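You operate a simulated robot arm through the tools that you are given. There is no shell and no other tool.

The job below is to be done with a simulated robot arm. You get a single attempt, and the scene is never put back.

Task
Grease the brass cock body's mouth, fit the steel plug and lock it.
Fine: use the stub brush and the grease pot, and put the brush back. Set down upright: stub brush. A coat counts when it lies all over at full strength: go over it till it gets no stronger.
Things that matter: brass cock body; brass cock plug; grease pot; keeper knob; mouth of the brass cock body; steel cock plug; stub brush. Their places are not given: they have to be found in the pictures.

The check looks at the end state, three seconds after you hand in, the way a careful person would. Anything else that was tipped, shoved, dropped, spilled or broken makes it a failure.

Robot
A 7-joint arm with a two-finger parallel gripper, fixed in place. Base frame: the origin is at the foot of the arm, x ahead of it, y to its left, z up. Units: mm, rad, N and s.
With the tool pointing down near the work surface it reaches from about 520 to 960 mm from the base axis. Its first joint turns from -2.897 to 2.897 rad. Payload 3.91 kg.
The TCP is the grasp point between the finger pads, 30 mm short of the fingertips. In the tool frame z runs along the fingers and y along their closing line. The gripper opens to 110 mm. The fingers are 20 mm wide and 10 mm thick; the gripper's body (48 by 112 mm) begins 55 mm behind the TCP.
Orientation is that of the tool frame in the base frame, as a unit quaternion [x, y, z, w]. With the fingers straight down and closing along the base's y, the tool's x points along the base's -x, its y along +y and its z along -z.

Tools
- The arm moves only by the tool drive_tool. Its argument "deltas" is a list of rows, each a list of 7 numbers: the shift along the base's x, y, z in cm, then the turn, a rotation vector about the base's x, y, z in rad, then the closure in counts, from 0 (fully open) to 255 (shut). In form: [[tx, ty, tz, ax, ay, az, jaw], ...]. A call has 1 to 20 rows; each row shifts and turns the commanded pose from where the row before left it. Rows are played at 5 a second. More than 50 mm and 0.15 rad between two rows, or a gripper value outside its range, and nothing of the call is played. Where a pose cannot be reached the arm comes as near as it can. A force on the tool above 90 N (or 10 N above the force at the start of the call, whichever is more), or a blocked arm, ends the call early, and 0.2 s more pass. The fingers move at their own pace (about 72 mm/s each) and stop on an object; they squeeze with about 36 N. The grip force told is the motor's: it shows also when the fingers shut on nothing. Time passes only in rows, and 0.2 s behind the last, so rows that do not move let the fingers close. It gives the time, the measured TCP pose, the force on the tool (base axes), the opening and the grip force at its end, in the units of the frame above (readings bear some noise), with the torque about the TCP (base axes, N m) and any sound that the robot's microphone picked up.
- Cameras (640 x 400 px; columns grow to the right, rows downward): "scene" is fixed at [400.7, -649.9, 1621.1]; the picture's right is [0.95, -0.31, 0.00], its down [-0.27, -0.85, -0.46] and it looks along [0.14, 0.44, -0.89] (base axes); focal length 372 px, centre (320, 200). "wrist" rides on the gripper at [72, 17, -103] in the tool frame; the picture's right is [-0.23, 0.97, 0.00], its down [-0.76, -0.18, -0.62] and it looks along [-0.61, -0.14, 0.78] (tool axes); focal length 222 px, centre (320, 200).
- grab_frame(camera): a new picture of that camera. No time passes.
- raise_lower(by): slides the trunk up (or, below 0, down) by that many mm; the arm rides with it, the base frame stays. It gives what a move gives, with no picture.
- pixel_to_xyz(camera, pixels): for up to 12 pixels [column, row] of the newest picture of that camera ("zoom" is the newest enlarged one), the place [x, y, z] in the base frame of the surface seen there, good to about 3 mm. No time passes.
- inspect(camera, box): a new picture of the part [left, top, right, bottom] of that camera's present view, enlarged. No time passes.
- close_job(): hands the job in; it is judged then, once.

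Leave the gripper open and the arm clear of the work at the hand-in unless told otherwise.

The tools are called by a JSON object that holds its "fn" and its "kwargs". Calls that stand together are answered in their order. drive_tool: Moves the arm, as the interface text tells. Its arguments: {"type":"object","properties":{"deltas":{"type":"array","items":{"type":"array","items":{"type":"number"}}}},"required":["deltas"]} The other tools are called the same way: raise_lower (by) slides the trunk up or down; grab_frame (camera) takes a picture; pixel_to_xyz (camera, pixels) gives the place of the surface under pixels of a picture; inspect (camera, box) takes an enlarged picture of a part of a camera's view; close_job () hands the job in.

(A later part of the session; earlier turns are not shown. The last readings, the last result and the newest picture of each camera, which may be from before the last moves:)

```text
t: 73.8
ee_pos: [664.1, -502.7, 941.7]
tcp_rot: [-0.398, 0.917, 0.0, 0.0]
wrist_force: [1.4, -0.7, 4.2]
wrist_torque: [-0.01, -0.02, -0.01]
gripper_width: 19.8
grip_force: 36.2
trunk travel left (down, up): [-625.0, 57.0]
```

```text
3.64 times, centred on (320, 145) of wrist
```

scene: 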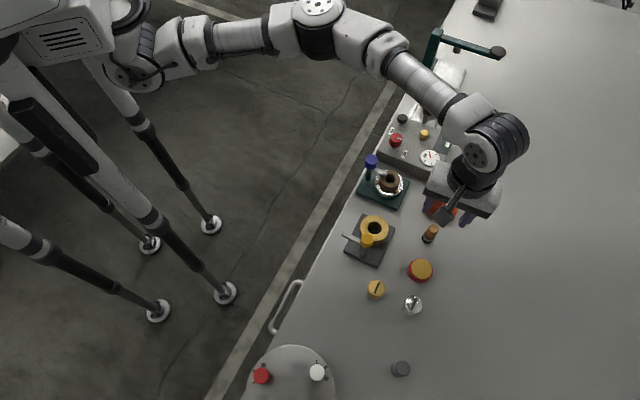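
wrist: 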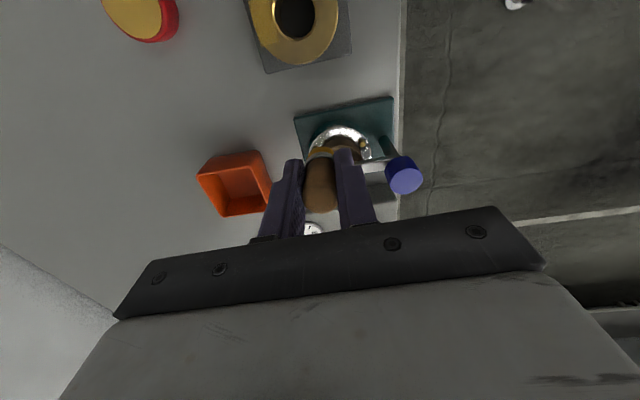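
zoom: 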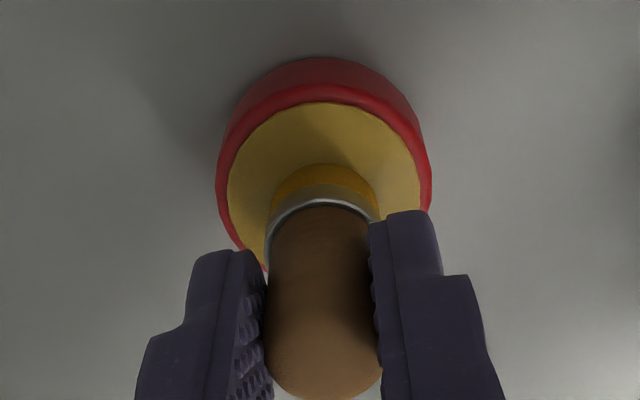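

Light contact, 4 N. I'll dwell a moment, lift, and bring the brush onto the patch's inner lane at a light contact height.

{"fn": "drive_tool", "kwargs": {"deltas": [[0, 0, -0.05, 0, 0, 0, 255], [0, 0, 0, 0, 0, 0, 255], [0, 0, 0, 0, 0, 0, 255], [0, 0, 2.7, 0, 0, 0, 255], [0, 0, 2.75, 0, 0, 0, 255], [-1.7, 3.147, 0, 0, 0, 0, 255], [-1.7, 3.147, 0, 0, 0, 0, 255], [-1.7, 3.147, 0, 0, 0, 0, 255], [0, 0, -2.5, 0, 0, 0, 255], [0, 0, -0.25, 0, 0, 0, 255], [0, 0, 0, 0, 0, 0, 255]]}}

{"fn": "inspect", "kwargs": {"camera": "wrist", "box": [240, 60, 400, 200]}}

```text
t: 76.2
ee_pos: [611.9, -408.0, 968.6]
tcp_rot: [-0.399, 0.917, 0.0, 0.0]
wrist_force: [0.0, 0.8, 0.6]
wrist_torque: [0.0, -0.05, 0.02]
gripper_width: 19.8
grip_force: 36.1
trunk travel left (down, up): [-625.0, 57.0]
```

```text
2.86 times, centred on (320, 130) of wrist
```

zoom: 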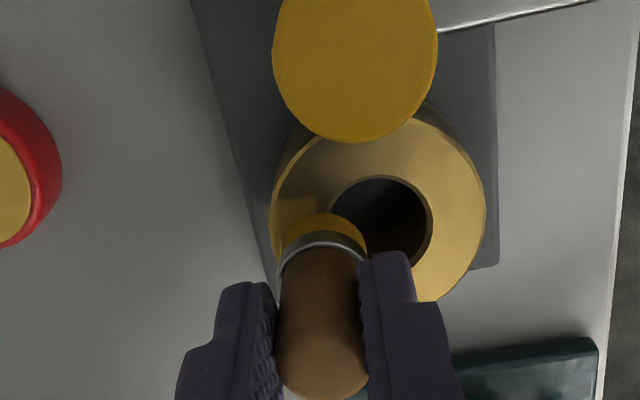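

No contact at 968.6. I'll press 1.5 mm lower and scrub the inner lane, then the middle lane, then the outer lane.

{"fn": "drive_tool", "kwargs": {"deltas": [[0, 0, -0.15, 0, 0, 0, 255], [0.272, 0.296, 0, 0, 0, 0, 255], [0.272, 0.296, 0, 0, 0, 0, 255], [-0.272, -0.296, 0, 0, 0, 0, 255], [-0.272, -0.296, 0, 0, 0, 0, 255], [-0.272, -0.296, 0, 0, 0, 0, 255], [-0.272, -0.296, 0, 0, 0, 0, 255], [0.272, 0.296, 0, 0, 0, 0, 255], [0.272, 0.296, 0, 0, 0, 0, 255], [0.272, 0.296, 0, 0, 0, 0, 255], [0.272, 0.296, 0, 0, 0, 0, 255], [-0.272, -0.296, 0, 0, 0, 0, 255], [-0.272, -0.296, 0, 0, 0, 0, 255]]}}

{"fn": "drive_tool", "kwargs": {"deltas": [[0.3, -0.27, 0, 0, 0, 0, 255], [0.272, 0.296, 0, 0, 0, 0, 255], [0.272, 0.296, 0, 0, 0, 0, 255], [-0.272, -0.296, 0, 0, 0, 0, 255], [-0.272, -0.296, 0, 0, 0, 0, 255], [-0.272, -0.296, 0, 0, 0, 0, 255], [-0.272, -0.296, 0, 0, 0, 0, 255], [0.272, 0.296, 0, 0, 0, 0, 255], [0.272, 0.296, 0, 0, 0, 0, 255], [0.272, 0.296, 0, 0, 0, 0, 255], [0.272, 0.296, 0, 0, 0, 0, 255], [-0.272, -0.296, 0, 0, 0, 0, 255], [-0.272, -0.296, 0, 0, 0, 0, 255]]}}

{"fn": "drive_tool", "kwargs": {"deltas": [[0.3, -0.27, 0, 0, 0, 0, 255], [0.272, 0.296, 0, 0, 0, 0, 255], [0.272, 0.296, 0, 0, 0, 0, 255], [-0.272, -0.296, 0, 0, 0, 0, 255], [-0.272, -0.296, 0, 0, 0, 0, 255], [-0.272, -0.296, 0, 0, 0, 0, 255], [-0.272, -0.296, 0, 0, 0, 0, 255], [0.272, 0.296, 0, 0, 0, 0, 255], [0.272, 0.296, 0, 0, 0, 0, 255], [0.272, 0.296, 0, 0, 0, 0, 255], [0.272, 0.296, 0, 0, 0, 0, 255], [-0.272, -0.296, 0, 0, 0, 0, 255], [-0.272, -0.296, 0, 0, 0, 0, 255]]}}

{"fn": "drive_tool", "kwargs": {"deltas": [[0, 0, 2, 0, 0, 0, 255], [2, 4, 1, 0, 0, 0, 255], [2, 4, 0, 0, 0, 0, 255], [0, 0, 0, 0, 0, 0, 255]]}}

{"fn": "inspect", "kwargs": {"camera": "scene", "box": [358, 212, 392, 240]}}

{"fn": "inspect", "kwargs": {"camera": "scene", "box": [376, 224, 388, 240]}}

{"fn": "inspect", "kwargs": {"camera": "wrist", "box": [220, 0, 380, 100]}}

```text
t: 79.0
ee_pos: [612.0, -408.3, 967.8]
tcp_rot: [-0.399, 0.917, 0.001, 0.0]
wrist_force: [0.1, -0.9, -0.7]
wrist_torque: [0.0, 0.01, -0.01]
gripper_width: 19.9
grip_force: 36.2
trunk travel left (down, up): [-625.0, 57.0]
```

```text
t: 81.8
ee_pos: [616.6, -410.2, 968.3]
tcp_rot: [-0.398, 0.917, 0.0, 0.0]
wrist_force: [-0.9, -0.2, -0.7]
wrist_torque: [-0.03, -0.01, -0.01]
gripper_width: 20.1
grip_force: 35.5
trunk travel left (down, up): [-625.0, 57.0]
```

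```text
t: 84.6
ee_pos: [619.4, -414.1, 967.5]
tcp_rot: [-0.398, 0.917, 0.0, 0.0]
wrist_force: [0.4, -0.1, 0.2]
wrist_torque: [0.01, -0.01, 0.03]
gripper_width: 19.9
grip_force: 36.2
trunk travel left (down, up): [-625.0, 57.0]
```

```text
t: 85.6
ee_pos: [658.0, -333.2, 998.9]
tcp_rot: [-0.399, 0.917, 0.0, -0.001]
wrist_force: [-0.5, -0.2, 0.4]
wrist_torque: [-0.01, 0.01, -0.02]
gripper_width: 19.8
grip_force: 36.4
trunk travel left (down, up): [-625.0, 57.0]
```

```text
14.29 times, centred on (375, 226) of scene
```

zoom: 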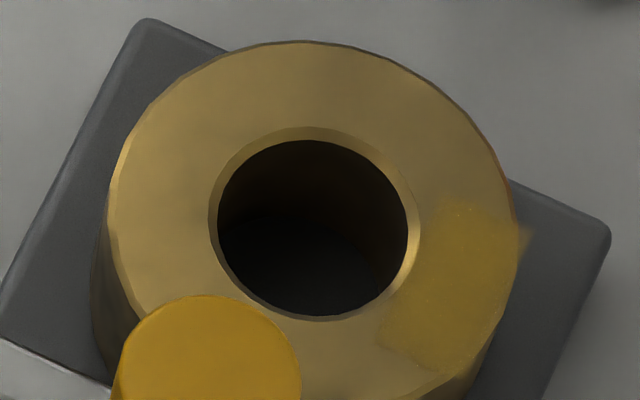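

```text
16.00 times, centred on (382, 232) of scene
```

zoom: 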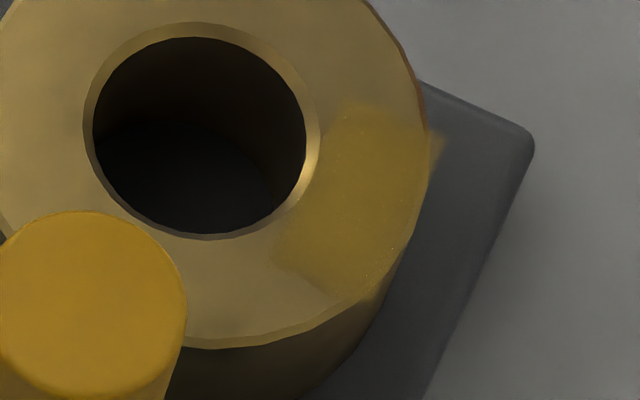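

```text
4.00 times, centred on (300, 50) of wrist
```

zoom: 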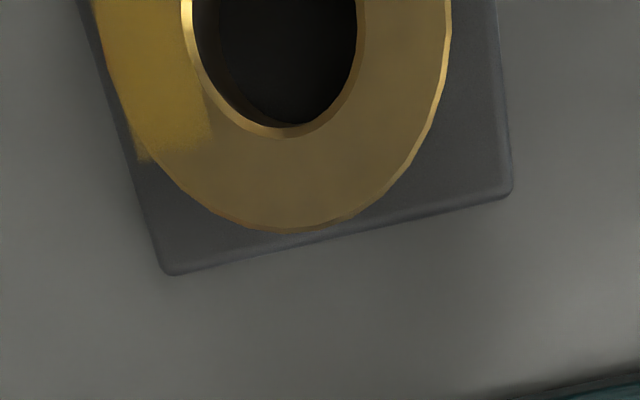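

Those passes ran without contact (force about 0), so the brush sits slightly higher in the grip than I assumed, and the picture is unchanged as expected. I'll go back to the patch and find real contact first.

{"fn": "drive_tool", "kwargs": {"deltas": [[-2.15, -4.0, 0, 0, 0, 0, 255], [-2.15, -3.6, 0, 0, 0, 0, 255], [0, 0, -2.8, 0, 0, 0, 255], [0, 0, -0.25, 0, 0, 0, 255], [0, 0, -0.1, 0, 0, 0, 255], [0, 0, 0, 0, 0, 0, 255]]}}

```text
t: 87.0
ee_pos: [616.8, -410.5, 967.0]
tcp_rot: [-0.397, 0.918, 0.0, 0.0]
wrist_force: [-1.5, 1.8, 8.7]
wrist_torque: [0.06, 0.06, 0.03]
gripper_width: 19.8
grip_force: 36.6
trunk travel left (down, up): [-625.0, 57.0]
```

Contact is 8.7 N. I'll scrub the middle lane now, checking the force, then the inner and outer lanes.

{"fn": "drive_tool", "kwargs": {"deltas": [[0.272, 0.296, -0.03, 0, 0, 0, 255], [0.272, 0.296, 0, 0, 0, 0, 255], [0.136, 0.148, 0, 0, 0, 0, 255], [-0.272, -0.296, 0, 0, 0, 0, 255], [-0.272, -0.296, 0, 0, 0, 0, 255], [-0.272, -0.296, 0, 0, 0, 0, 255], [-0.272, -0.296, 0, 0, 0, 0, 255], [-0.272, -0.296, 0, 0, 0, 0, 255], [0.272, 0.296, 0, 0, 0, 0, 255], [0.272, 0.296, 0, 0, 0, 0, 255], [0.136, 0.148, 0, 0, 0, 0, 255]]}}

{"fn": "drive_tool", "kwargs": {"deltas": [[-0.3, 0.27, -0.02, 0, 0, 0, 255], [0.272, 0.296, 0, 0, 0, 0, 255], [0.272, 0.296, 0, 0, 0, 0, 255], [0.136, 0.148, 0, 0, 0, 0, 255], [-0.272, -0.296, 0, 0, 0, 0, 255], [-0.272, -0.296, 0, 0, 0, 0, 255], [-0.272, -0.296, 0, 0, 0, 0, 255], [-0.272, -0.296, 0, 0, 0, 0, 255], [-0.272, -0.296, 0, 0, 0, 0, 255], [0.272, 0.296, 0, 0, 0, 0, 255], [0.272, 0.296, 0, 0, 0, 0, 255], [0.136, 0.148, 0, 0, 0, 0, 255]]}}

{"fn": "drive_tool", "kwargs": {"deltas": [[0.3, -0.27, -0.02, 0, 0, 0, 255], [0.3, -0.27, 0, 0, 0, 0, 255], [0.272, 0.296, 0, 0, 0, 0, 255], [0.272, 0.296, 0, 0, 0, 0, 255], [0.136, 0.148, 0, 0, 0, 0, 255], [-0.272, -0.296, 0, 0, 0, 0, 255], [-0.272, -0.296, 0, 0, 0, 0, 255], [-0.272, -0.296, 0, 0, 0, 0, 255], [-0.272, -0.296, 0, 0, 0, 0, 255], [-0.272, -0.296, 0, 0, 0, 0, 255], [0.272, 0.296, 0, 0, 0, 0, 255], [0.272, 0.296, 0, 0, 0, 0, 255], [0.136, 0.148, 0, 0, 0, 0, 255]]}}

```text
t: 89.4
ee_pos: [614.8, -412.1, 966.2]
tcp_rot: [-0.398, 0.917, -0.001, 0.0]
wrist_force: [-1.2, -2.2, 6.2]
wrist_torque: [-0.14, 0.11, -0.02]
gripper_width: 19.9
grip_force: 36.0
trunk travel left (down, up): [-625.0, 57.0]
```

```text
t: 92.0
ee_pos: [611.8, -406.6, 967.3]
tcp_rot: [-0.398, 0.917, -0.001, 0.0]
wrist_force: [-0.3, -1.0, 3.2]
wrist_torque: [-0.01, 0.05, -0.02]
gripper_width: 19.9
grip_force: 35.9
trunk travel left (down, up): [-625.0, 57.0]
```

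```text
t: 94.8
ee_pos: [617.1, -413.9, 965.8]
tcp_rot: [-0.397, 0.918, -0.001, -0.001]
wrist_force: [-4.6, -4.6, 14.4]
wrist_torque: [-0.23, 0.25, -0.03]
gripper_width: 19.7
grip_force: 36.6
trunk travel left (down, up): [-625.0, 57.0]
```

The passes were all in contact (3–14 N). I'll lift off to the same viewing pose and compare.

{"fn": "drive_tool", "kwargs": {"deltas": [[0, 0, 2, 0, 0, 0, 255], [2, 4, 1, 0, 0, 0, 255], [2, 4, 0, 0, 0, 0, 255], [0, 0, 0, 0, 0, 0, 255]]}}

{"fn": "inspect", "kwargs": {"camera": "scene", "box": [358, 212, 392, 240]}}

{"fn": "inspect", "kwargs": {"camera": "scene", "box": [376, 224, 388, 240]}}

{"fn": "inspect", "kwargs": {"camera": "wrist", "box": [270, 90, 370, 200]}}

```text
t: 95.8
ee_pos: [657.1, -331.0, 995.5]
tcp_rot: [-0.398, 0.917, -0.001, 0.0]
wrist_force: [-0.2, 0.0, -0.6]
wrist_torque: [-0.04, 0.02, 0.01]
gripper_width: 20.2
grip_force: 35.9
trunk travel left (down, up): [-625.0, 57.0]
```

```text
14.29 times, centred on (375, 226) of scene
```

zoom: 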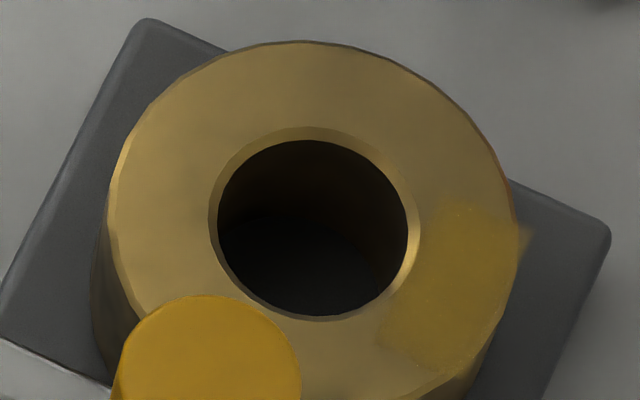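

```text
16.00 times, centred on (382, 232) of scene
```

zoom: 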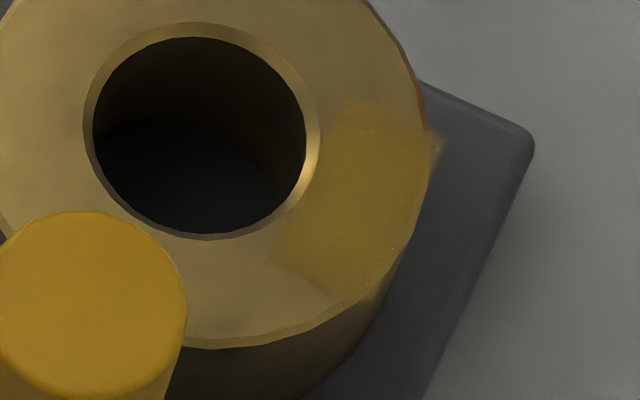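

```text
3.64 times, centred on (320, 145) of wrist
```

zoom: 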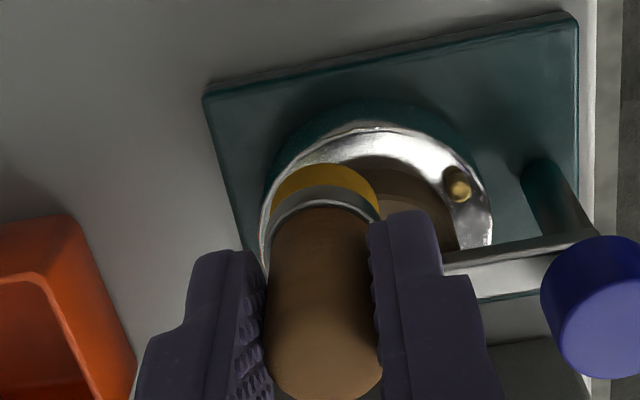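

The coat is identical before and after fully loaded contact passes, so it's at full strength. Now I'll put the brush back on its original spot (711,-438.7).

{"fn": "drive_tool", "kwargs": {"deltas": [[1.79, -3.59, 0, 0, 0, 0, 255], [1.79, -3.59, 0, 0, 0, 0, 255], [1.79, -3.59, 0, 0, 0, 0, 255], [0, 0, -4, 0, 0, 0, 255], [0, 0, -3.1, 0, 0, 0, 255], [0, 0, -0.2, 0, 0, 0, 255], [0, 0, 0, 0, 0, 0, 255]]}}

```text
t: 97.4
ee_pos: [713.4, -439.5, 923.4]
tcp_rot: [-0.399, 0.917, 0.0, -0.001]
wrist_force: [-0.1, -0.1, -0.8]
wrist_torque: [0.02, 0.01, 0.01]
gripper_width: 19.9
grip_force: 36.3
trunk travel left (down, up): [-625.0, 57.0]
```

I'm at (713.4,-439.5,923.4) with no contact. I'll shift −2 mm in x and lower gently to contact.

{"fn": "drive_tool", "kwargs": {"deltas": [[-0.2, 0.05, -0.15, 0, 0, 0, 255], [0, 0, -0.15, 0, 0, 0, 255], [0, 0, 0, 0, 0, 0, 255]]}}

```text
t: 98.2
ee_pos: [710.5, -440.0, 921.0]
tcp_rot: [-0.399, 0.917, -0.001, 0.001]
wrist_force: [2.5, 0.2, 10.6]
wrist_torque: [0.1, -0.16, -0.01]
gripper_width: 19.8
grip_force: 36.0
trunk travel left (down, up): [-625.0, 57.0]
```

The brush is on the table (10.6 N). I'll ease off slightly, open the fingers, and look.

{"fn": "drive_tool", "kwargs": {"deltas": [[0, 0, 0.07, 0, 0, 0, 255], [0, 0, 0, 0, 0, 0, 200], [0, 0, 0, 0, 0, 0, 176], [0, 0, 0, 0, 0, 0, 120], [0, 0, 0, 0, 0, 0, 120]]}}

{"fn": "inspect", "kwargs": {"camera": "wrist", "box": [250, 90, 390, 230]}}

```text
t: 99.4
ee_pos: [710.7, -440.5, 919.3]
tcp_rot: [-0.398, 0.917, 0.0, -0.001]
wrist_force: [0.7, 0.2, -0.7]
wrist_torque: [0.0, -0.01, 0.0]
gripper_width: 58.2
grip_force: 0.0
trunk travel left (down, up): [-625.0, 57.0]
```

```text
2.86 times, centred on (320, 160) of wrist
```

zoom: 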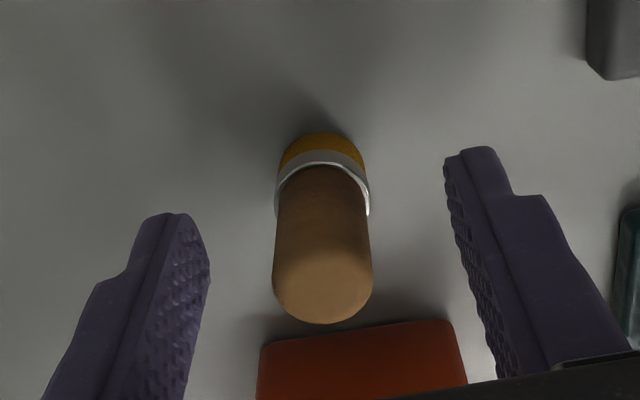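

The brush stands upright between the open fingers. I'll rise straight up and check it from the scene camera.

{"fn": "drive_tool", "kwargs": {"deltas": [[0, 0, 3, 0, 0, 0, 120], [0, 0, 4, 0, 0, 0, 120], [0, 0, 4, 0, 0, 0, 120], [-2, -3, 1, 0, 0, 0, 100], [-3, -3, 0, 0, 0, 0, 100], [0, 0, 0, 0, 0, 0, 100]]}}

{"fn": "grab_frame", "kwargs": {"camera": "scene"}}

{"fn": "inspect", "kwargs": {"camera": "scene", "box": [340, 200, 460, 320]}}

{"fn": "grab_frame", "kwargs": {"camera": "wrist"}}

```text
t: 100.8
ee_pos: [661.2, -499.7, 1038.0]
tcp_rot: [-0.398, 0.917, 0.0, 0.0]
wrist_force: [-0.6, -0.4, -0.3]
wrist_torque: [-0.02, 0.03, 0.0]
gripper_width: 66.7
grip_force: 0.1
trunk travel left (down, up): [-625.0, 57.0]
```

```text
taken
```

scene: 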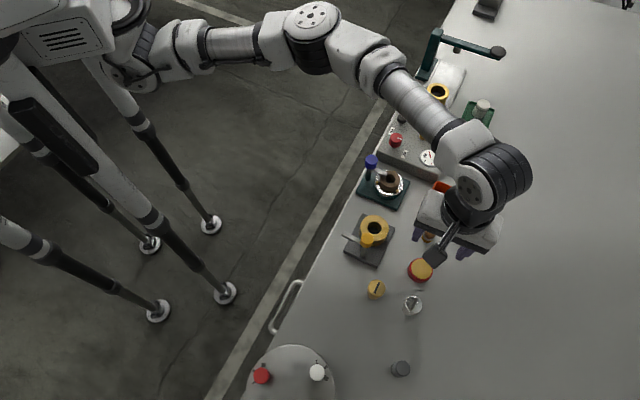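

```text
3.33 times, centred on (400, 260) of scene
```

zoom: 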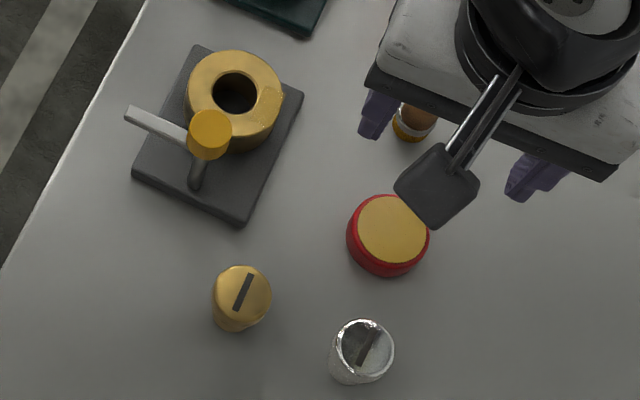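

```text
taken
```

wrist: 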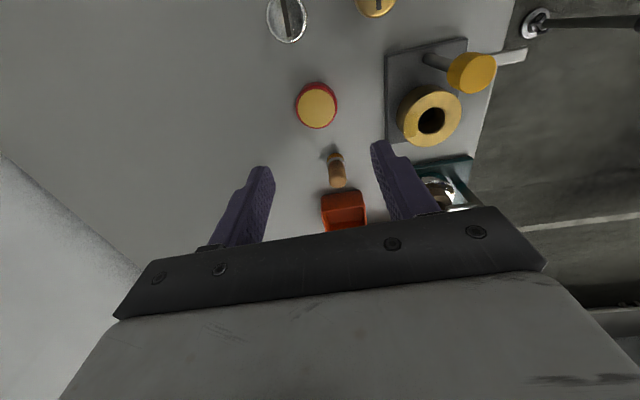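

The brush is back upright. Next is the steel plug. I'll inspect both plugs closely to understand their shape before grasping.

{"fn": "inspect", "kwargs": {"camera": "scene", "box": [400, 290, 428, 320]}}

{"fn": "inspect", "kwargs": {"camera": "scene", "box": [362, 275, 390, 305]}}

{"fn": "inspect", "kwargs": {"camera": "wrist", "box": [255, 0, 335, 50]}}

```text
13.33 times, centred on (414, 305) of scene
```

zoom: 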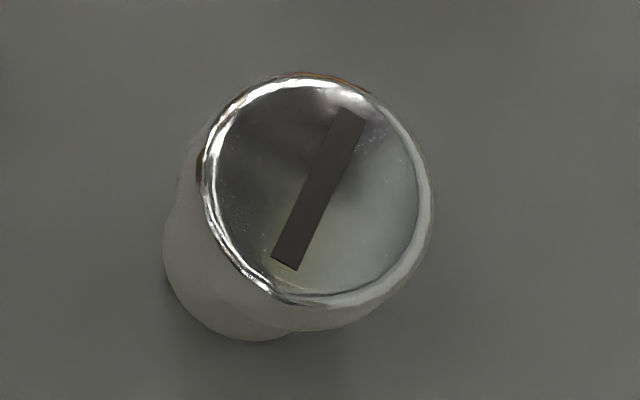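

```text
13.33 times, centred on (376, 290) of scene
```

zoom: 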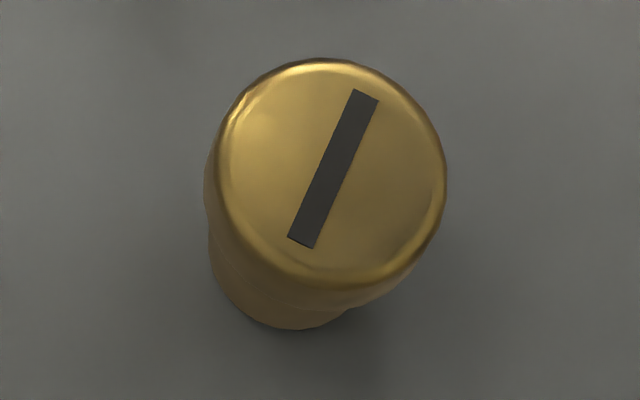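

```text
8.00 times, centred on (295, 25) of wrist
```

zoom: 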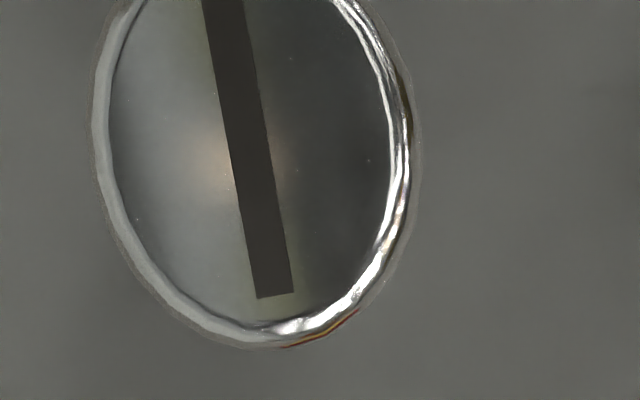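

Both plugs have a wider head on a narrower shank. I'll measure the step height on the steel plug's visible side.

{"fn": "inspect", "kwargs": {"camera": "scene", "box": [400, 290, 428, 320]}}

{"fn": "pixel_to_xyz", "kwargs": {"camera": "zoom", "pixels": [[220, 240], [205, 215], [195, 235], [190, 260], [200, 285], [220, 300], [240, 320], [260, 335], [270, 310], [290, 325], [330, 320], [178, 200]]}}

{"fn": "pixel_to_xyz", "kwargs": {"camera": "zoom", "pixels": [[318, 190], [225, 190], [410, 190], [318, 100], [318, 280], [350, 115], [285, 262]]}}

```text
13.33 times, centred on (414, 305) of scene
```

zoom: 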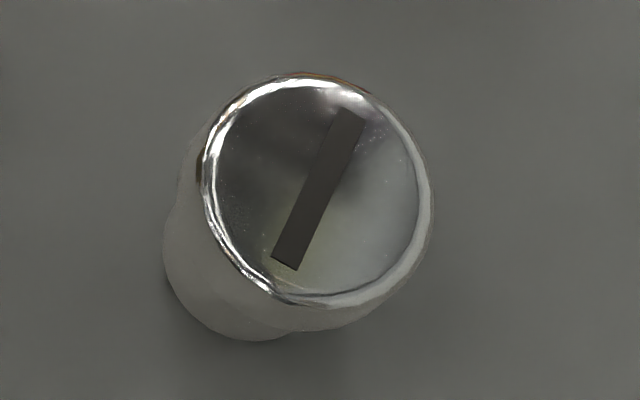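

```text
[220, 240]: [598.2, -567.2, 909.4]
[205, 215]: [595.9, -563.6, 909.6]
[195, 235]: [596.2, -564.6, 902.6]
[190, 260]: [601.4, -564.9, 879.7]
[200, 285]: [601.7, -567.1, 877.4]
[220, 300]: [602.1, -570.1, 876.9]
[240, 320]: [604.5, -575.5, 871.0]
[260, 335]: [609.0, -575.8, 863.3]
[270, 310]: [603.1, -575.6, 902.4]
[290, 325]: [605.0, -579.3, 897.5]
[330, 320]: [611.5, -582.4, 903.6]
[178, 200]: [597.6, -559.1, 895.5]
```

```text
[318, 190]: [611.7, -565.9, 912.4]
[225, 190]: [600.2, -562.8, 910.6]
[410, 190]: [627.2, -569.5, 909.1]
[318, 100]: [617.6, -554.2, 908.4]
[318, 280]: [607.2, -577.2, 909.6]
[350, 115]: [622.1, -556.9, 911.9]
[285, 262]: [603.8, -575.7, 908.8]
```

The head spans z≈893–910 with radius about 17, and the shank is about 12.5 in radius and 33 mm long, which suits the bore. The slot lies at about 50°, in line with the keeper bar's locked direction, so I'll keep the plug's yaw. I'll move above the plug and refine its centre.

{"fn": "drive_tool", "kwargs": {"deltas": [[-2.46, -3.29, 0, 0, 0, 0, 120], [-2.46, -3.29, 0, 0, 0, 0, 120], [0, 0, -3, 0, 0, 0, 120], [0, 0, 0, 0, 0, 0, 120], [0, 0, 0, 0, 0, 0, 120]]}}

{"fn": "grab_frame", "kwargs": {"camera": "wrist"}}

{"fn": "inspect", "kwargs": {"camera": "wrist", "box": [270, 80, 370, 180]}}

```text
t: 102.0
ee_pos: [611.4, -567.1, 1007.8]
tcp_rot: [-0.399, 0.917, 0.0, 0.0]
wrist_force: [0.3, -0.2, 0.5]
wrist_torque: [-0.01, 0.0, 0.04]
gripper_width: 58.2
grip_force: 0.0
trunk travel left (down, up): [-625.0, 57.0]
```

```text
taken
```

wrist: 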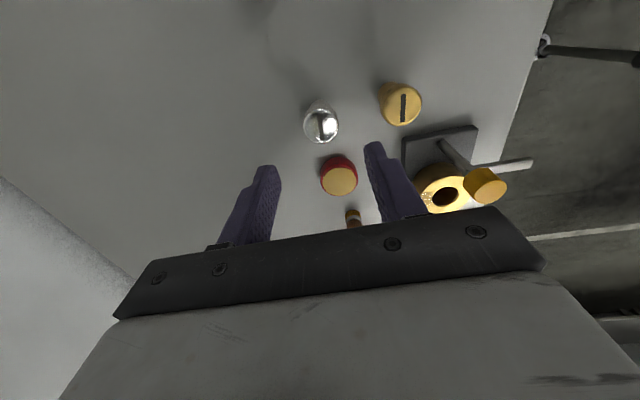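

```text
4.00 times, centred on (320, 130) of wrist
```

zoom: 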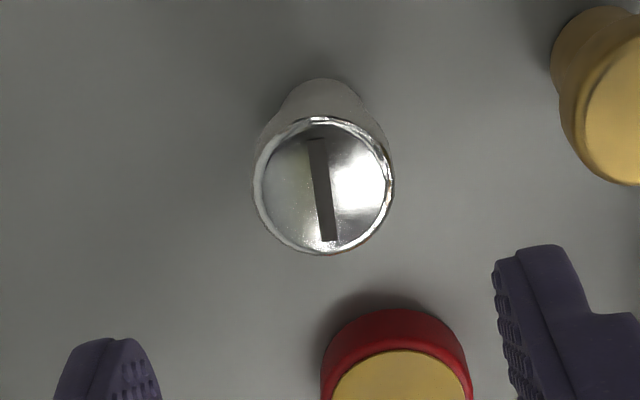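

The head's centre projects within 1 mm of the TCP. I'll go down to TCP z≈926, so the fingertips (at 896) take the head only, and check before closing.

{"fn": "drive_tool", "kwargs": {"deltas": [[-0.08, 0, -4, 0, 0, 0, 120], [0, 0, -3.5, 0, 0, 0, 120], [0, 0, -0.7, 0, 0, 0, 120], [0, 0, 0, 0, 0, 0, 120], [0, 0, 0, 0, 0, 0, 120]]}}

{"fn": "inspect", "kwargs": {"camera": "wrist", "box": [250, 100, 390, 220]}}

```text
t: 103.2
ee_pos: [609.3, -566.1, 926.8]
tcp_rot: [-0.399, 0.917, -0.001, 0.0]
wrist_force: [0.0, -0.6, 0.0]
wrist_torque: [0.0, -0.01, -0.01]
gripper_width: 58.3
grip_force: 0.0
trunk travel left (down, up): [-625.0, 57.0]
```

```text
3.33 times, centred on (320, 160) of wrist
```

zoom: 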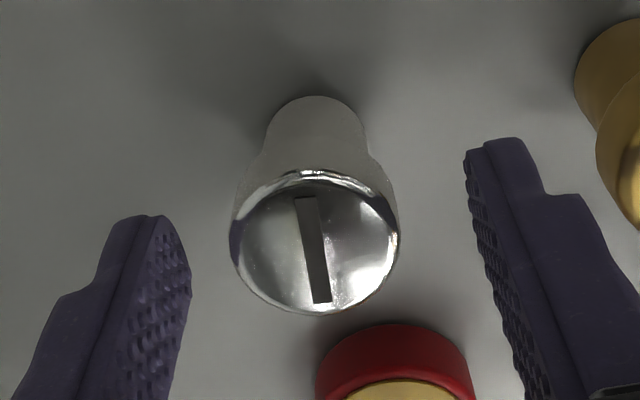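

The head is centred between the fingers. I'll close on it.

{"fn": "drive_tool", "kwargs": {"deltas": [[0, 0, 0, 0, 0, 0, 190], [0, 0, 0, 0, 0, 0, 255], [0, 0, 0, 0, 0, 0, 255], [0, 0, 0, 0, 0, 0, 255]]}}

{"fn": "inspect", "kwargs": {"camera": "wrist", "box": [250, 100, 390, 220]}}

```text
t: 104.2
ee_pos: [609.5, -564.7, 929.1]
tcp_rot: [-0.399, 0.917, 0.001, -0.001]
wrist_force: [1.0, 0.0, 0.4]
wrist_torque: [-0.02, 0.0, -0.05]
gripper_width: 32.5
grip_force: 36.1
trunk travel left (down, up): [-625.0, 57.0]
```

```text
3.33 times, centred on (320, 160) of wrist
```

zoom: 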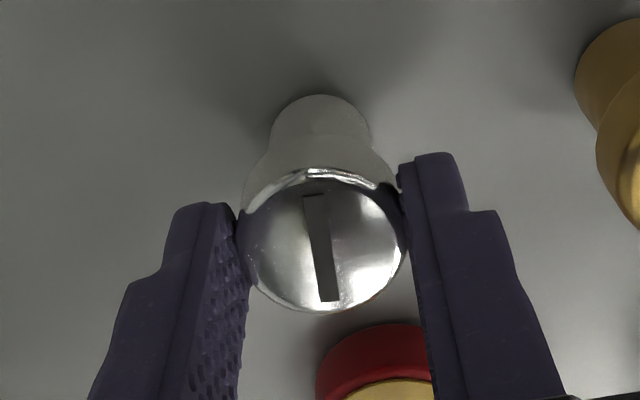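

The plug is held at 32.5 mm. Its bottom is about 68 mm below the TCP. I'll lift high enough that the plug clears the keeper knob (top 971) and carry it over the body.

{"fn": "drive_tool", "kwargs": {"deltas": [[0, 0, 2, 0, 0, 0, 255], [0, 0, 4, 0, 0, 0, 255], [0, 0, 4, 0, 0, 0, 255], [0, 0, 2.3, 0, 0, 0, 255], [-0.24, 4.18, 0, 0, 0, 0, 255], [-0.24, 4.18, 0, 0, 0, 0, 255], [-0.24, 4.18, 0, 0, 0, 0, 255], [-0.24, 4.18, 0, 0, 0, 0, 255], [0, 0, 0, 0, 0, 0, 255], [0, 0, 0, 0, 0, 0, 255]]}}

{"fn": "grab_frame", "kwargs": {"camera": "wrist"}}

{"fn": "inspect", "kwargs": {"camera": "scene", "box": [330, 180, 430, 260]}}

```text
t: 106.4
ee_pos: [599.0, -397.4, 1053.5]
tcp_rot: [-0.398, 0.917, 0.0, 0.0]
wrist_force: [0.2, -0.7, -0.7]
wrist_torque: [-0.02, 0.01, 0.0]
gripper_width: 32.7
grip_force: 36.2
trunk travel left (down, up): [-625.0, 57.0]
```

```text
taken
```

wrist: 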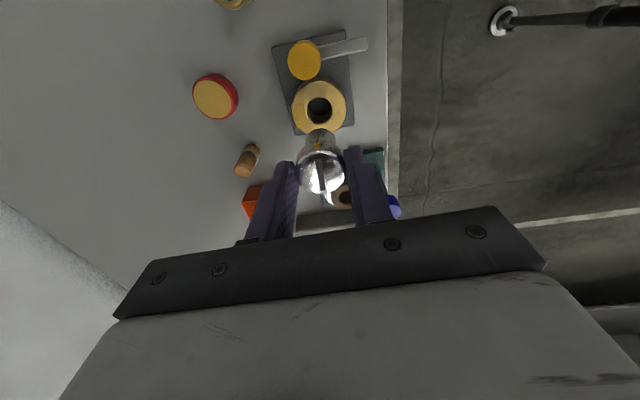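

```text
5.00 times, centred on (380, 220) of scene
```

zoom: 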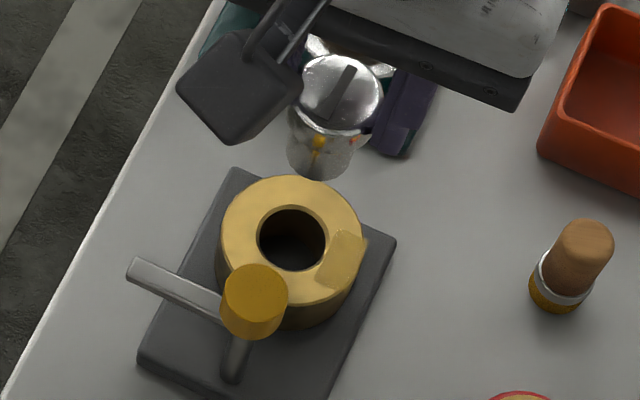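

The plug is over the body. I'll descend until its bottom is about 15 mm above the ring and check the alignment.

{"fn": "drive_tool", "kwargs": {"deltas": [[0, 0, -3, 0, 0, 0, 255], [0, 0, -3, 0, 0, 0, 255], [0, 0, 0, 0, 0, 0, 255], [0, 0, 0, 0, 0, 0, 255]]}}

{"fn": "inspect", "kwargs": {"camera": "wrist", "box": [250, 60, 390, 200]}}

{"fn": "inspect", "kwargs": {"camera": "scene", "box": [345, 190, 415, 250]}}

```text
t: 107.4
ee_pos: [601.3, -399.5, 990.1]
tcp_rot: [-0.399, 0.917, 0.001, 0.0]
wrist_force: [0.3, -0.6, -0.6]
wrist_torque: [0.0, 0.0, -0.03]
gripper_width: 32.5
grip_force: 35.9
trunk travel left (down, up): [-625.0, 57.0]
```

```text
2.86 times, centred on (320, 130) of wrist
```

zoom: 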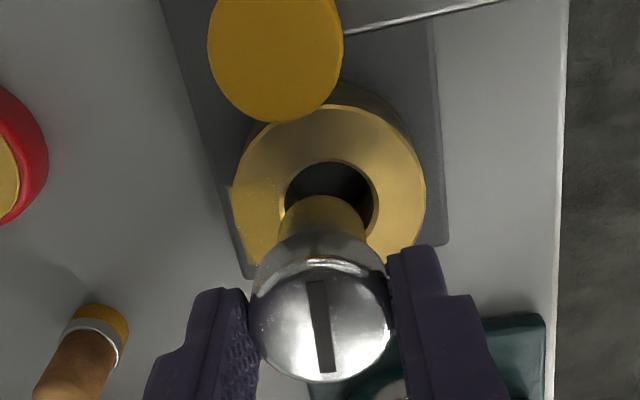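

```text
6.67 times, centred on (380, 220) of scene
```

zoom: 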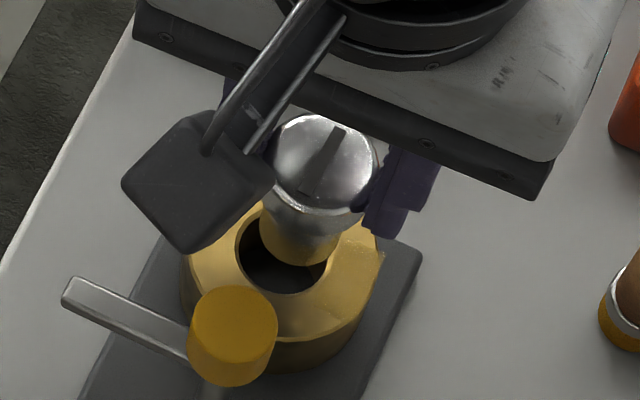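

In the wrist enlargement the bore's centre is at x≈331 and the shank's bottom at x≈323, so the plug is about 2.4 mm to the left. I'll shift by (−1.5,+1.8) mm and lower to just above the ring for another check.

{"fn": "drive_tool", "kwargs": {"deltas": [[-0.15, 0.18, 0, 0, 0, 0, 255], [0, 0, -1.0, 0, 0, 0, 255], [0, 0, 0, 0, 0, 0, 255], [0, 0, 0, 0, 0, 0, 255]]}}

{"fn": "inspect", "kwargs": {"camera": "wrist", "box": [250, 60, 390, 200]}}

{"fn": "inspect", "kwargs": {"camera": "scene", "box": [350, 200, 400, 245]}}

```text
t: 108.4
ee_pos: [600.1, -396.7, 981.9]
tcp_rot: [-0.399, 0.917, 0.001, 0.0]
wrist_force: [-0.5, -0.2, -1.2]
wrist_torque: [-0.02, -0.02, -0.04]
gripper_width: 32.2
grip_force: 35.9
trunk travel left (down, up): [-625.0, 57.0]
```

```text
2.86 times, centred on (320, 130) of wrist
```

zoom: 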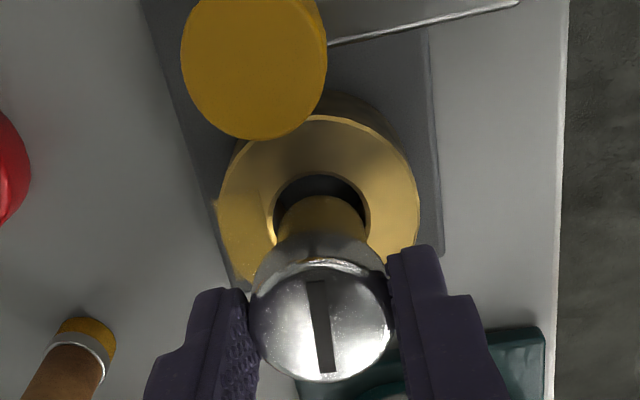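

```text
8.89 times, centred on (375, 222) of scene
```

zoom: 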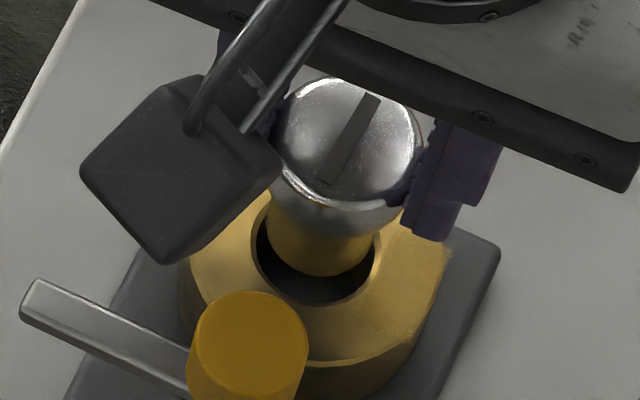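

Laterally the plug and the bore agree to about 0.5 mm. I'll shift a small (−0.3,−0.7) mm toward the measured centre and start the insertion in small steps, watching the force.

{"fn": "drive_tool", "kwargs": {"deltas": [[-0.03, -0.07, -0.3, 0, 0, 0, 255], [0, 0, -0.4, 0, 0, 0, 255], [0, 0, -0.4, 0, 0, 0, 255], [0, 0, -0.3, 0, 0, 0, 255], [0, 0, 0, 0, 0, 0, 255]]}}

{"fn": "inspect", "kwargs": {"camera": "scene", "box": [350, 200, 400, 245]}}

```text
t: 109.6
ee_pos: [600.2, -398.4, 966.5]
tcp_rot: [-0.398, 0.917, 0.0, 0.001]
wrist_force: [-0.5, 0.2, -0.7]
wrist_torque: [0.03, -0.03, 0.01]
gripper_width: 32.4
grip_force: 35.9
trunk travel left (down, up): [-625.0, 57.0]
```

```text
8.89 times, centred on (375, 222) of scene
```

zoom: 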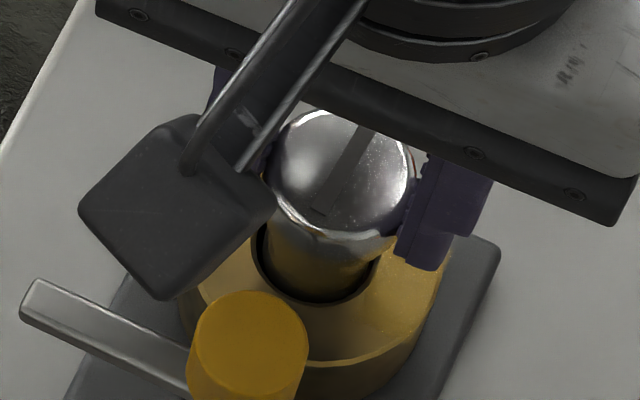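

The plug has entered the bore freely. I'll continue down in steps.

{"fn": "drive_tool", "kwargs": {"deltas": [[0, 0, -0.4, 0, 0, 0, 255], [0, 0, -0.4, 0, 0, 0, 255], [0, 0, -0.4, 0, 0, 0, 255], [0, 0, -0.3, 0, 0, 0, 255], [0, 0, 0, 0, 0, 0, 255]]}}

{"fn": "inspect", "kwargs": {"camera": "scene", "box": [350, 200, 400, 245]}}

```text
t: 110.8
ee_pos: [598.3, -397.9, 951.5]
tcp_rot: [-0.399, 0.917, 0.001, 0.0]
wrist_force: [1.1, -0.4, -0.5]
wrist_torque: [0.05, -0.01, 0.01]
gripper_width: 32.4
grip_force: 35.5
trunk travel left (down, up): [-625.0, 57.0]
```

```text
8.89 times, centred on (375, 222) of scene
```

zoom: 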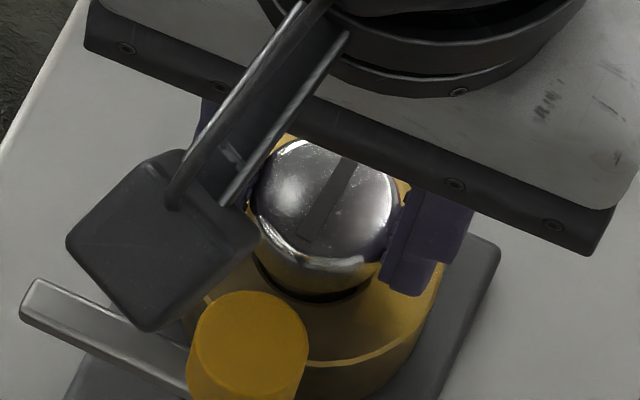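

It's still free at 951.5, with the head about 9 mm above the ring. I'll continue with smaller steps.

{"fn": "drive_tool", "kwargs": {"deltas": [[0, 0, -0.3, 0, 0, 0, 255], [0, 0, -0.3, 0, 0, 0, 255], [0, 0, -0.1, 0, 0, 0, 255], [0, 0, 0, 0, 0, 0, 255]]}}

```text
t: 111.8
ee_pos: [597.5, -397.1, 943.9]
tcp_rot: [-0.398, 0.917, 0.0, 0.0]
wrist_force: [0.1, -0.6, -1.1]
wrist_torque: [0.01, 0.0, 0.03]
gripper_width: 32.3
grip_force: 36.2
trunk travel left (down, up): [-625.0, 57.0]
```

Still free at 944. I'll continue in 1 mm steps.

{"fn": "drive_tool", "kwargs": {"deltas": [[0, 0, -0.1, 0, 0, 0, 255], [0, 0, -0.1, 0, 0, 0, 255], [0, 0, 0, 0, 0, 0, 255]]}}

{"fn": "inspect", "kwargs": {"camera": "scene", "box": [350, 200, 400, 245]}}

```text
t: 112.6
ee_pos: [598.4, -397.3, 943.3]
tcp_rot: [-0.398, 0.918, 0.0, 0.001]
wrist_force: [0.7, -0.8, -1.0]
wrist_torque: [0.02, 0.03, 0.01]
gripper_width: 32.4
grip_force: 35.7
trunk travel left (down, up): [-625.0, 57.0]
```

```text
8.89 times, centred on (375, 222) of scene
```

zoom: 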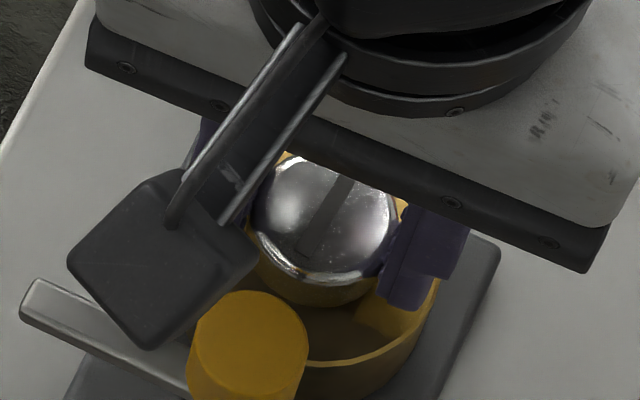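

{"fn": "drive_tool", "kwargs": {"deltas": [[0, 0, -0.1, 0, 0, 0, 255], [0, 0, -0.1, 0, 0, 0, 255], [0, 0, 0, 0, 0, 0, 255]]}}

```text
t: 113.4
ee_pos: [599.5, -399.4, 943.2]
tcp_rot: [-0.399, 0.917, -0.002, 0.0]
wrist_force: [2.5, 2.4, 9.4]
wrist_torque: [0.24, -0.03, 0.03]
gripper_width: 32.2
grip_force: 36.5
trunk travel left (down, up): [-625.0, 57.0]
```

Contact is now 9.4 N at about 943. I'll press 1 mm more to make sure it's a firm seat and not a snag.

{"fn": "drive_tool", "kwargs": {"deltas": [[0, 0, -0.1, 0, 0, 0, 255], [0, 0, 0, 0, 0, 0, 255], [0, 0, 0, 0, 0, 0, 255]]}}

{"fn": "inspect", "kwargs": {"camera": "scene", "box": [350, 200, 400, 245]}}

{"fn": "inspect", "kwargs": {"camera": "wrist", "box": [250, 100, 390, 220]}}

```text
t: 114.2
ee_pos: [597.7, -397.4, 942.6]
tcp_rot: [-0.399, 0.917, -0.003, 0.0]
wrist_force: [2.2, 2.2, 25.3]
wrist_torque: [0.3, -0.02, 0.09]
gripper_width: 32.5
grip_force: 35.8
trunk travel left (down, up): [-625.0, 57.0]
```

```text
8.89 times, centred on (375, 222) of scene
```

zoom: 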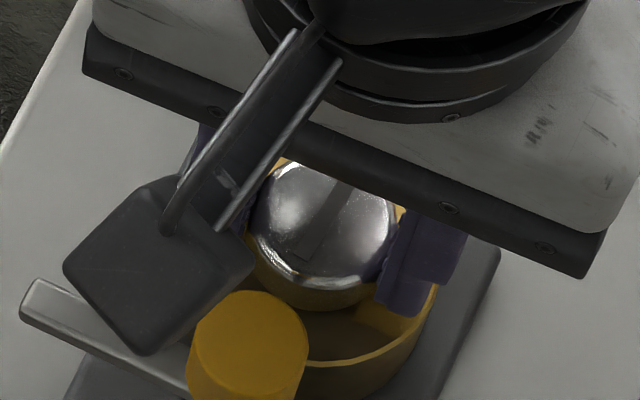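

```text
3.33 times, centred on (320, 160) of wrist
```

zoom: 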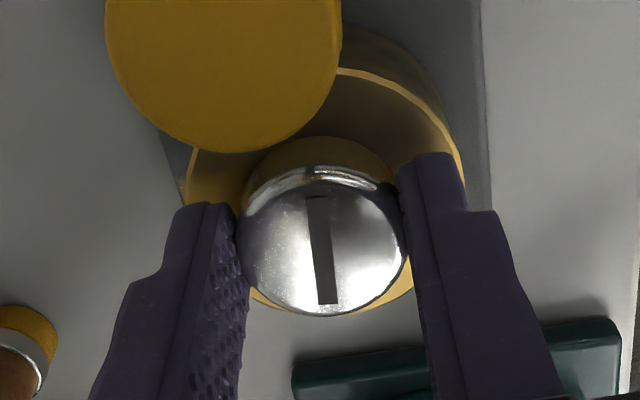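

Firm seat at 25 N. I'll ease off, open the fingers moderately, then rise straight up.

{"fn": "drive_tool", "kwargs": {"deltas": [[0, 0, 0.2, 0, 0, 0, 255], [0, 0, 0, 0, 0, 0, 200], [0, 0, 0, 0, 0, 0, 145], [0, 0, 0, 0, 0, 0, 145], [0, 0, 2, 0, 0, 0, 145], [0, 0, 4, 0, 0, 0, 145], [0, 0, 4, 0, 0, 0, 145], [0, 0, 0, 0, 0, 0, 145]]}}

{"fn": "grab_frame", "kwargs": {"camera": "wrist"}}

{"fn": "inspect", "kwargs": {"camera": "scene", "box": [345, 200, 405, 255]}}

{"fn": "inspect", "kwargs": {"camera": "wrist", "box": [250, 50, 390, 150]}}

```text
t: 116.0
ee_pos: [596.1, -399.1, 1042.9]
tcp_rot: [-0.398, 0.918, 0.0, 0.0]
wrist_force: [0.0, 0.0, 0.8]
wrist_torque: [-0.01, -0.01, 0.01]
gripper_width: 47.4
grip_force: 0.0
trunk travel left (down, up): [-625.0, 57.0]
```

```text
taken
```

wrist: 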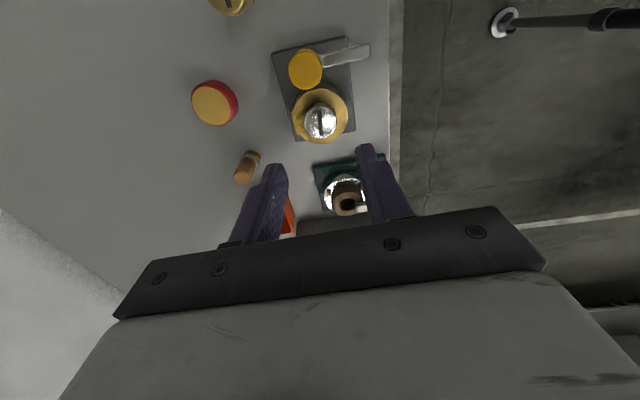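

```text
7.27 times, centred on (375, 228) of scene
```

zoom: 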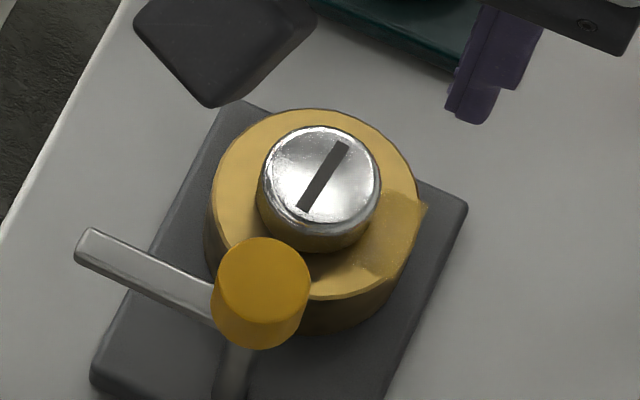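

```text
4.00 times, centred on (320, 100) of wrist
```

zoom: 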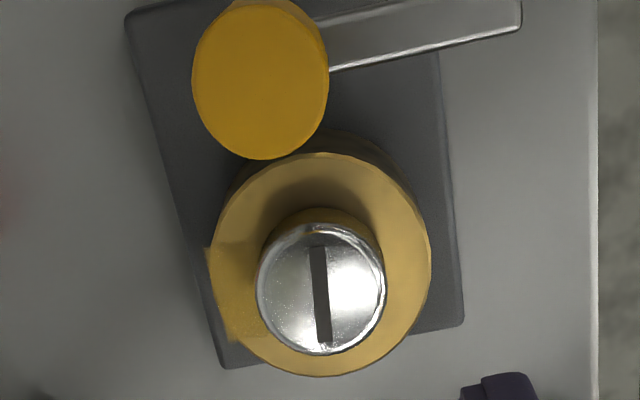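

The plug is seated upright in the body. I'll measure the head's height, the keeper bar and the knob to plan the locking turn.

{"fn": "pixel_to_xyz", "kwargs": {"camera": "zoom", "pixels": [[290, 290], [350, 290], [270, 340], [240, 300], [400, 290], [260, 80], [205, 80], [318, 80], [260, 150], [420, 20], [420, 40], [510, 10]]}}

{"fn": "inspect", "kwargs": {"camera": "scene", "box": [345, 210, 385, 250]}}

{"fn": "pixel_to_xyz", "kwargs": {"camera": "zoom", "pixels": [[320, 255], [320, 200], [320, 300], [270, 255], [370, 255], [300, 330], [150, 180], [60, 150], [200, 230], [200, 270], [290, 370], [330, 330]]}}

```text
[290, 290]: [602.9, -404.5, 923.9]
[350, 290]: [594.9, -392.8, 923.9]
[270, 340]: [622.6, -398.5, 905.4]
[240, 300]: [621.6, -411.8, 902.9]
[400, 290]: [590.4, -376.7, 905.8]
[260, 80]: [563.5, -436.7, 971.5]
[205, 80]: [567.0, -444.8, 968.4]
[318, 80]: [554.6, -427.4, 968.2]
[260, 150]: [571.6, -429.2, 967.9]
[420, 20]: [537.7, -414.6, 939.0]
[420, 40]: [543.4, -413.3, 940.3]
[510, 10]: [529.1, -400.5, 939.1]
```

```text
10.00 times, centred on (365, 230) of scene
```

zoom: 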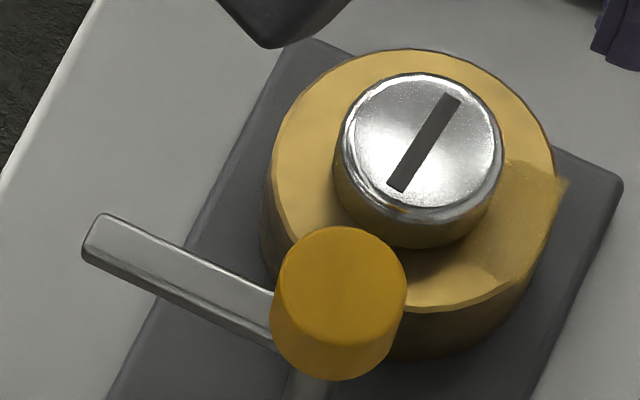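

```text
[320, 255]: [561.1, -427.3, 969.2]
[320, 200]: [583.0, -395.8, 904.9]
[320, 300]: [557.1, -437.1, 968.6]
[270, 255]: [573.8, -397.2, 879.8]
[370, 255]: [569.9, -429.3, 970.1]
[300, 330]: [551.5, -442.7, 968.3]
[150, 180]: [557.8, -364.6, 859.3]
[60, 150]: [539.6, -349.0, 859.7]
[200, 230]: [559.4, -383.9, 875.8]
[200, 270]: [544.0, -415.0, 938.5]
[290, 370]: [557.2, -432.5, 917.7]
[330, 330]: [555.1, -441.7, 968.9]
```

The head top is at 924 and its shoulder rests on the ring. The knob's centre is about (562,-435.5), radius 12, top about 969; the bar's top is at 940. The bar now points to about 135° and must point to about 45°, over the plug: a −90° turn. I'll move above the knob and check the alignment.

{"fn": "drive_tool", "kwargs": {"deltas": [[-1.7, -1.8, 0, 0, 0, 0, 145], [-1.7, -1.8, 0, 0, 0, 0, 145], [0, 0, -2.5, 0, 0, 0, 145], [0, 0, 0, 0, 0, 0, 145], [0, 0, 0, 0, 0, 0, 145]]}}

{"fn": "grab_frame", "kwargs": {"camera": "wrist"}}

{"fn": "inspect", "kwargs": {"camera": "wrist", "box": [250, 90, 390, 210]}}

```text
t: 117.2
ee_pos: [565.4, -436.4, 1020.0]
tcp_rot: [-0.399, 0.917, 0.001, 0.001]
wrist_force: [0.3, -0.8, 0.8]
wrist_torque: [-0.04, 0.0, -0.04]
gripper_width: 47.5
grip_force: 0.2
trunk travel left (down, up): [-625.0, 57.0]
```

```text
taken
```

wrist: 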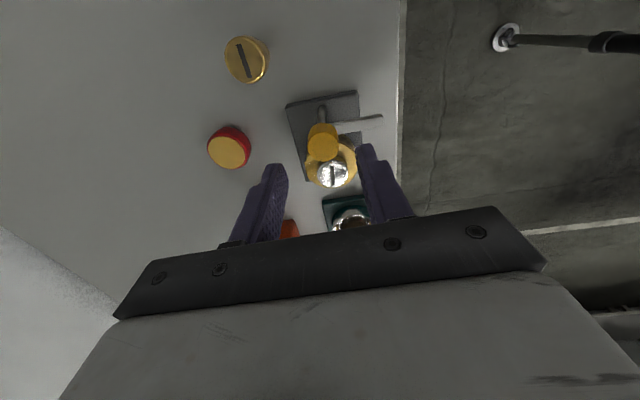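

```text
3.33 times, centred on (320, 150) of wrist
```

zoom: 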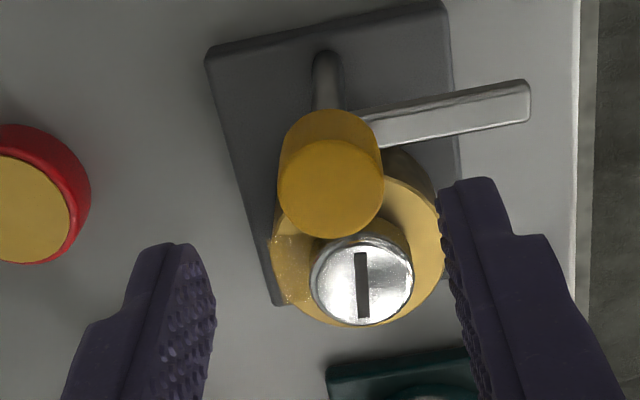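

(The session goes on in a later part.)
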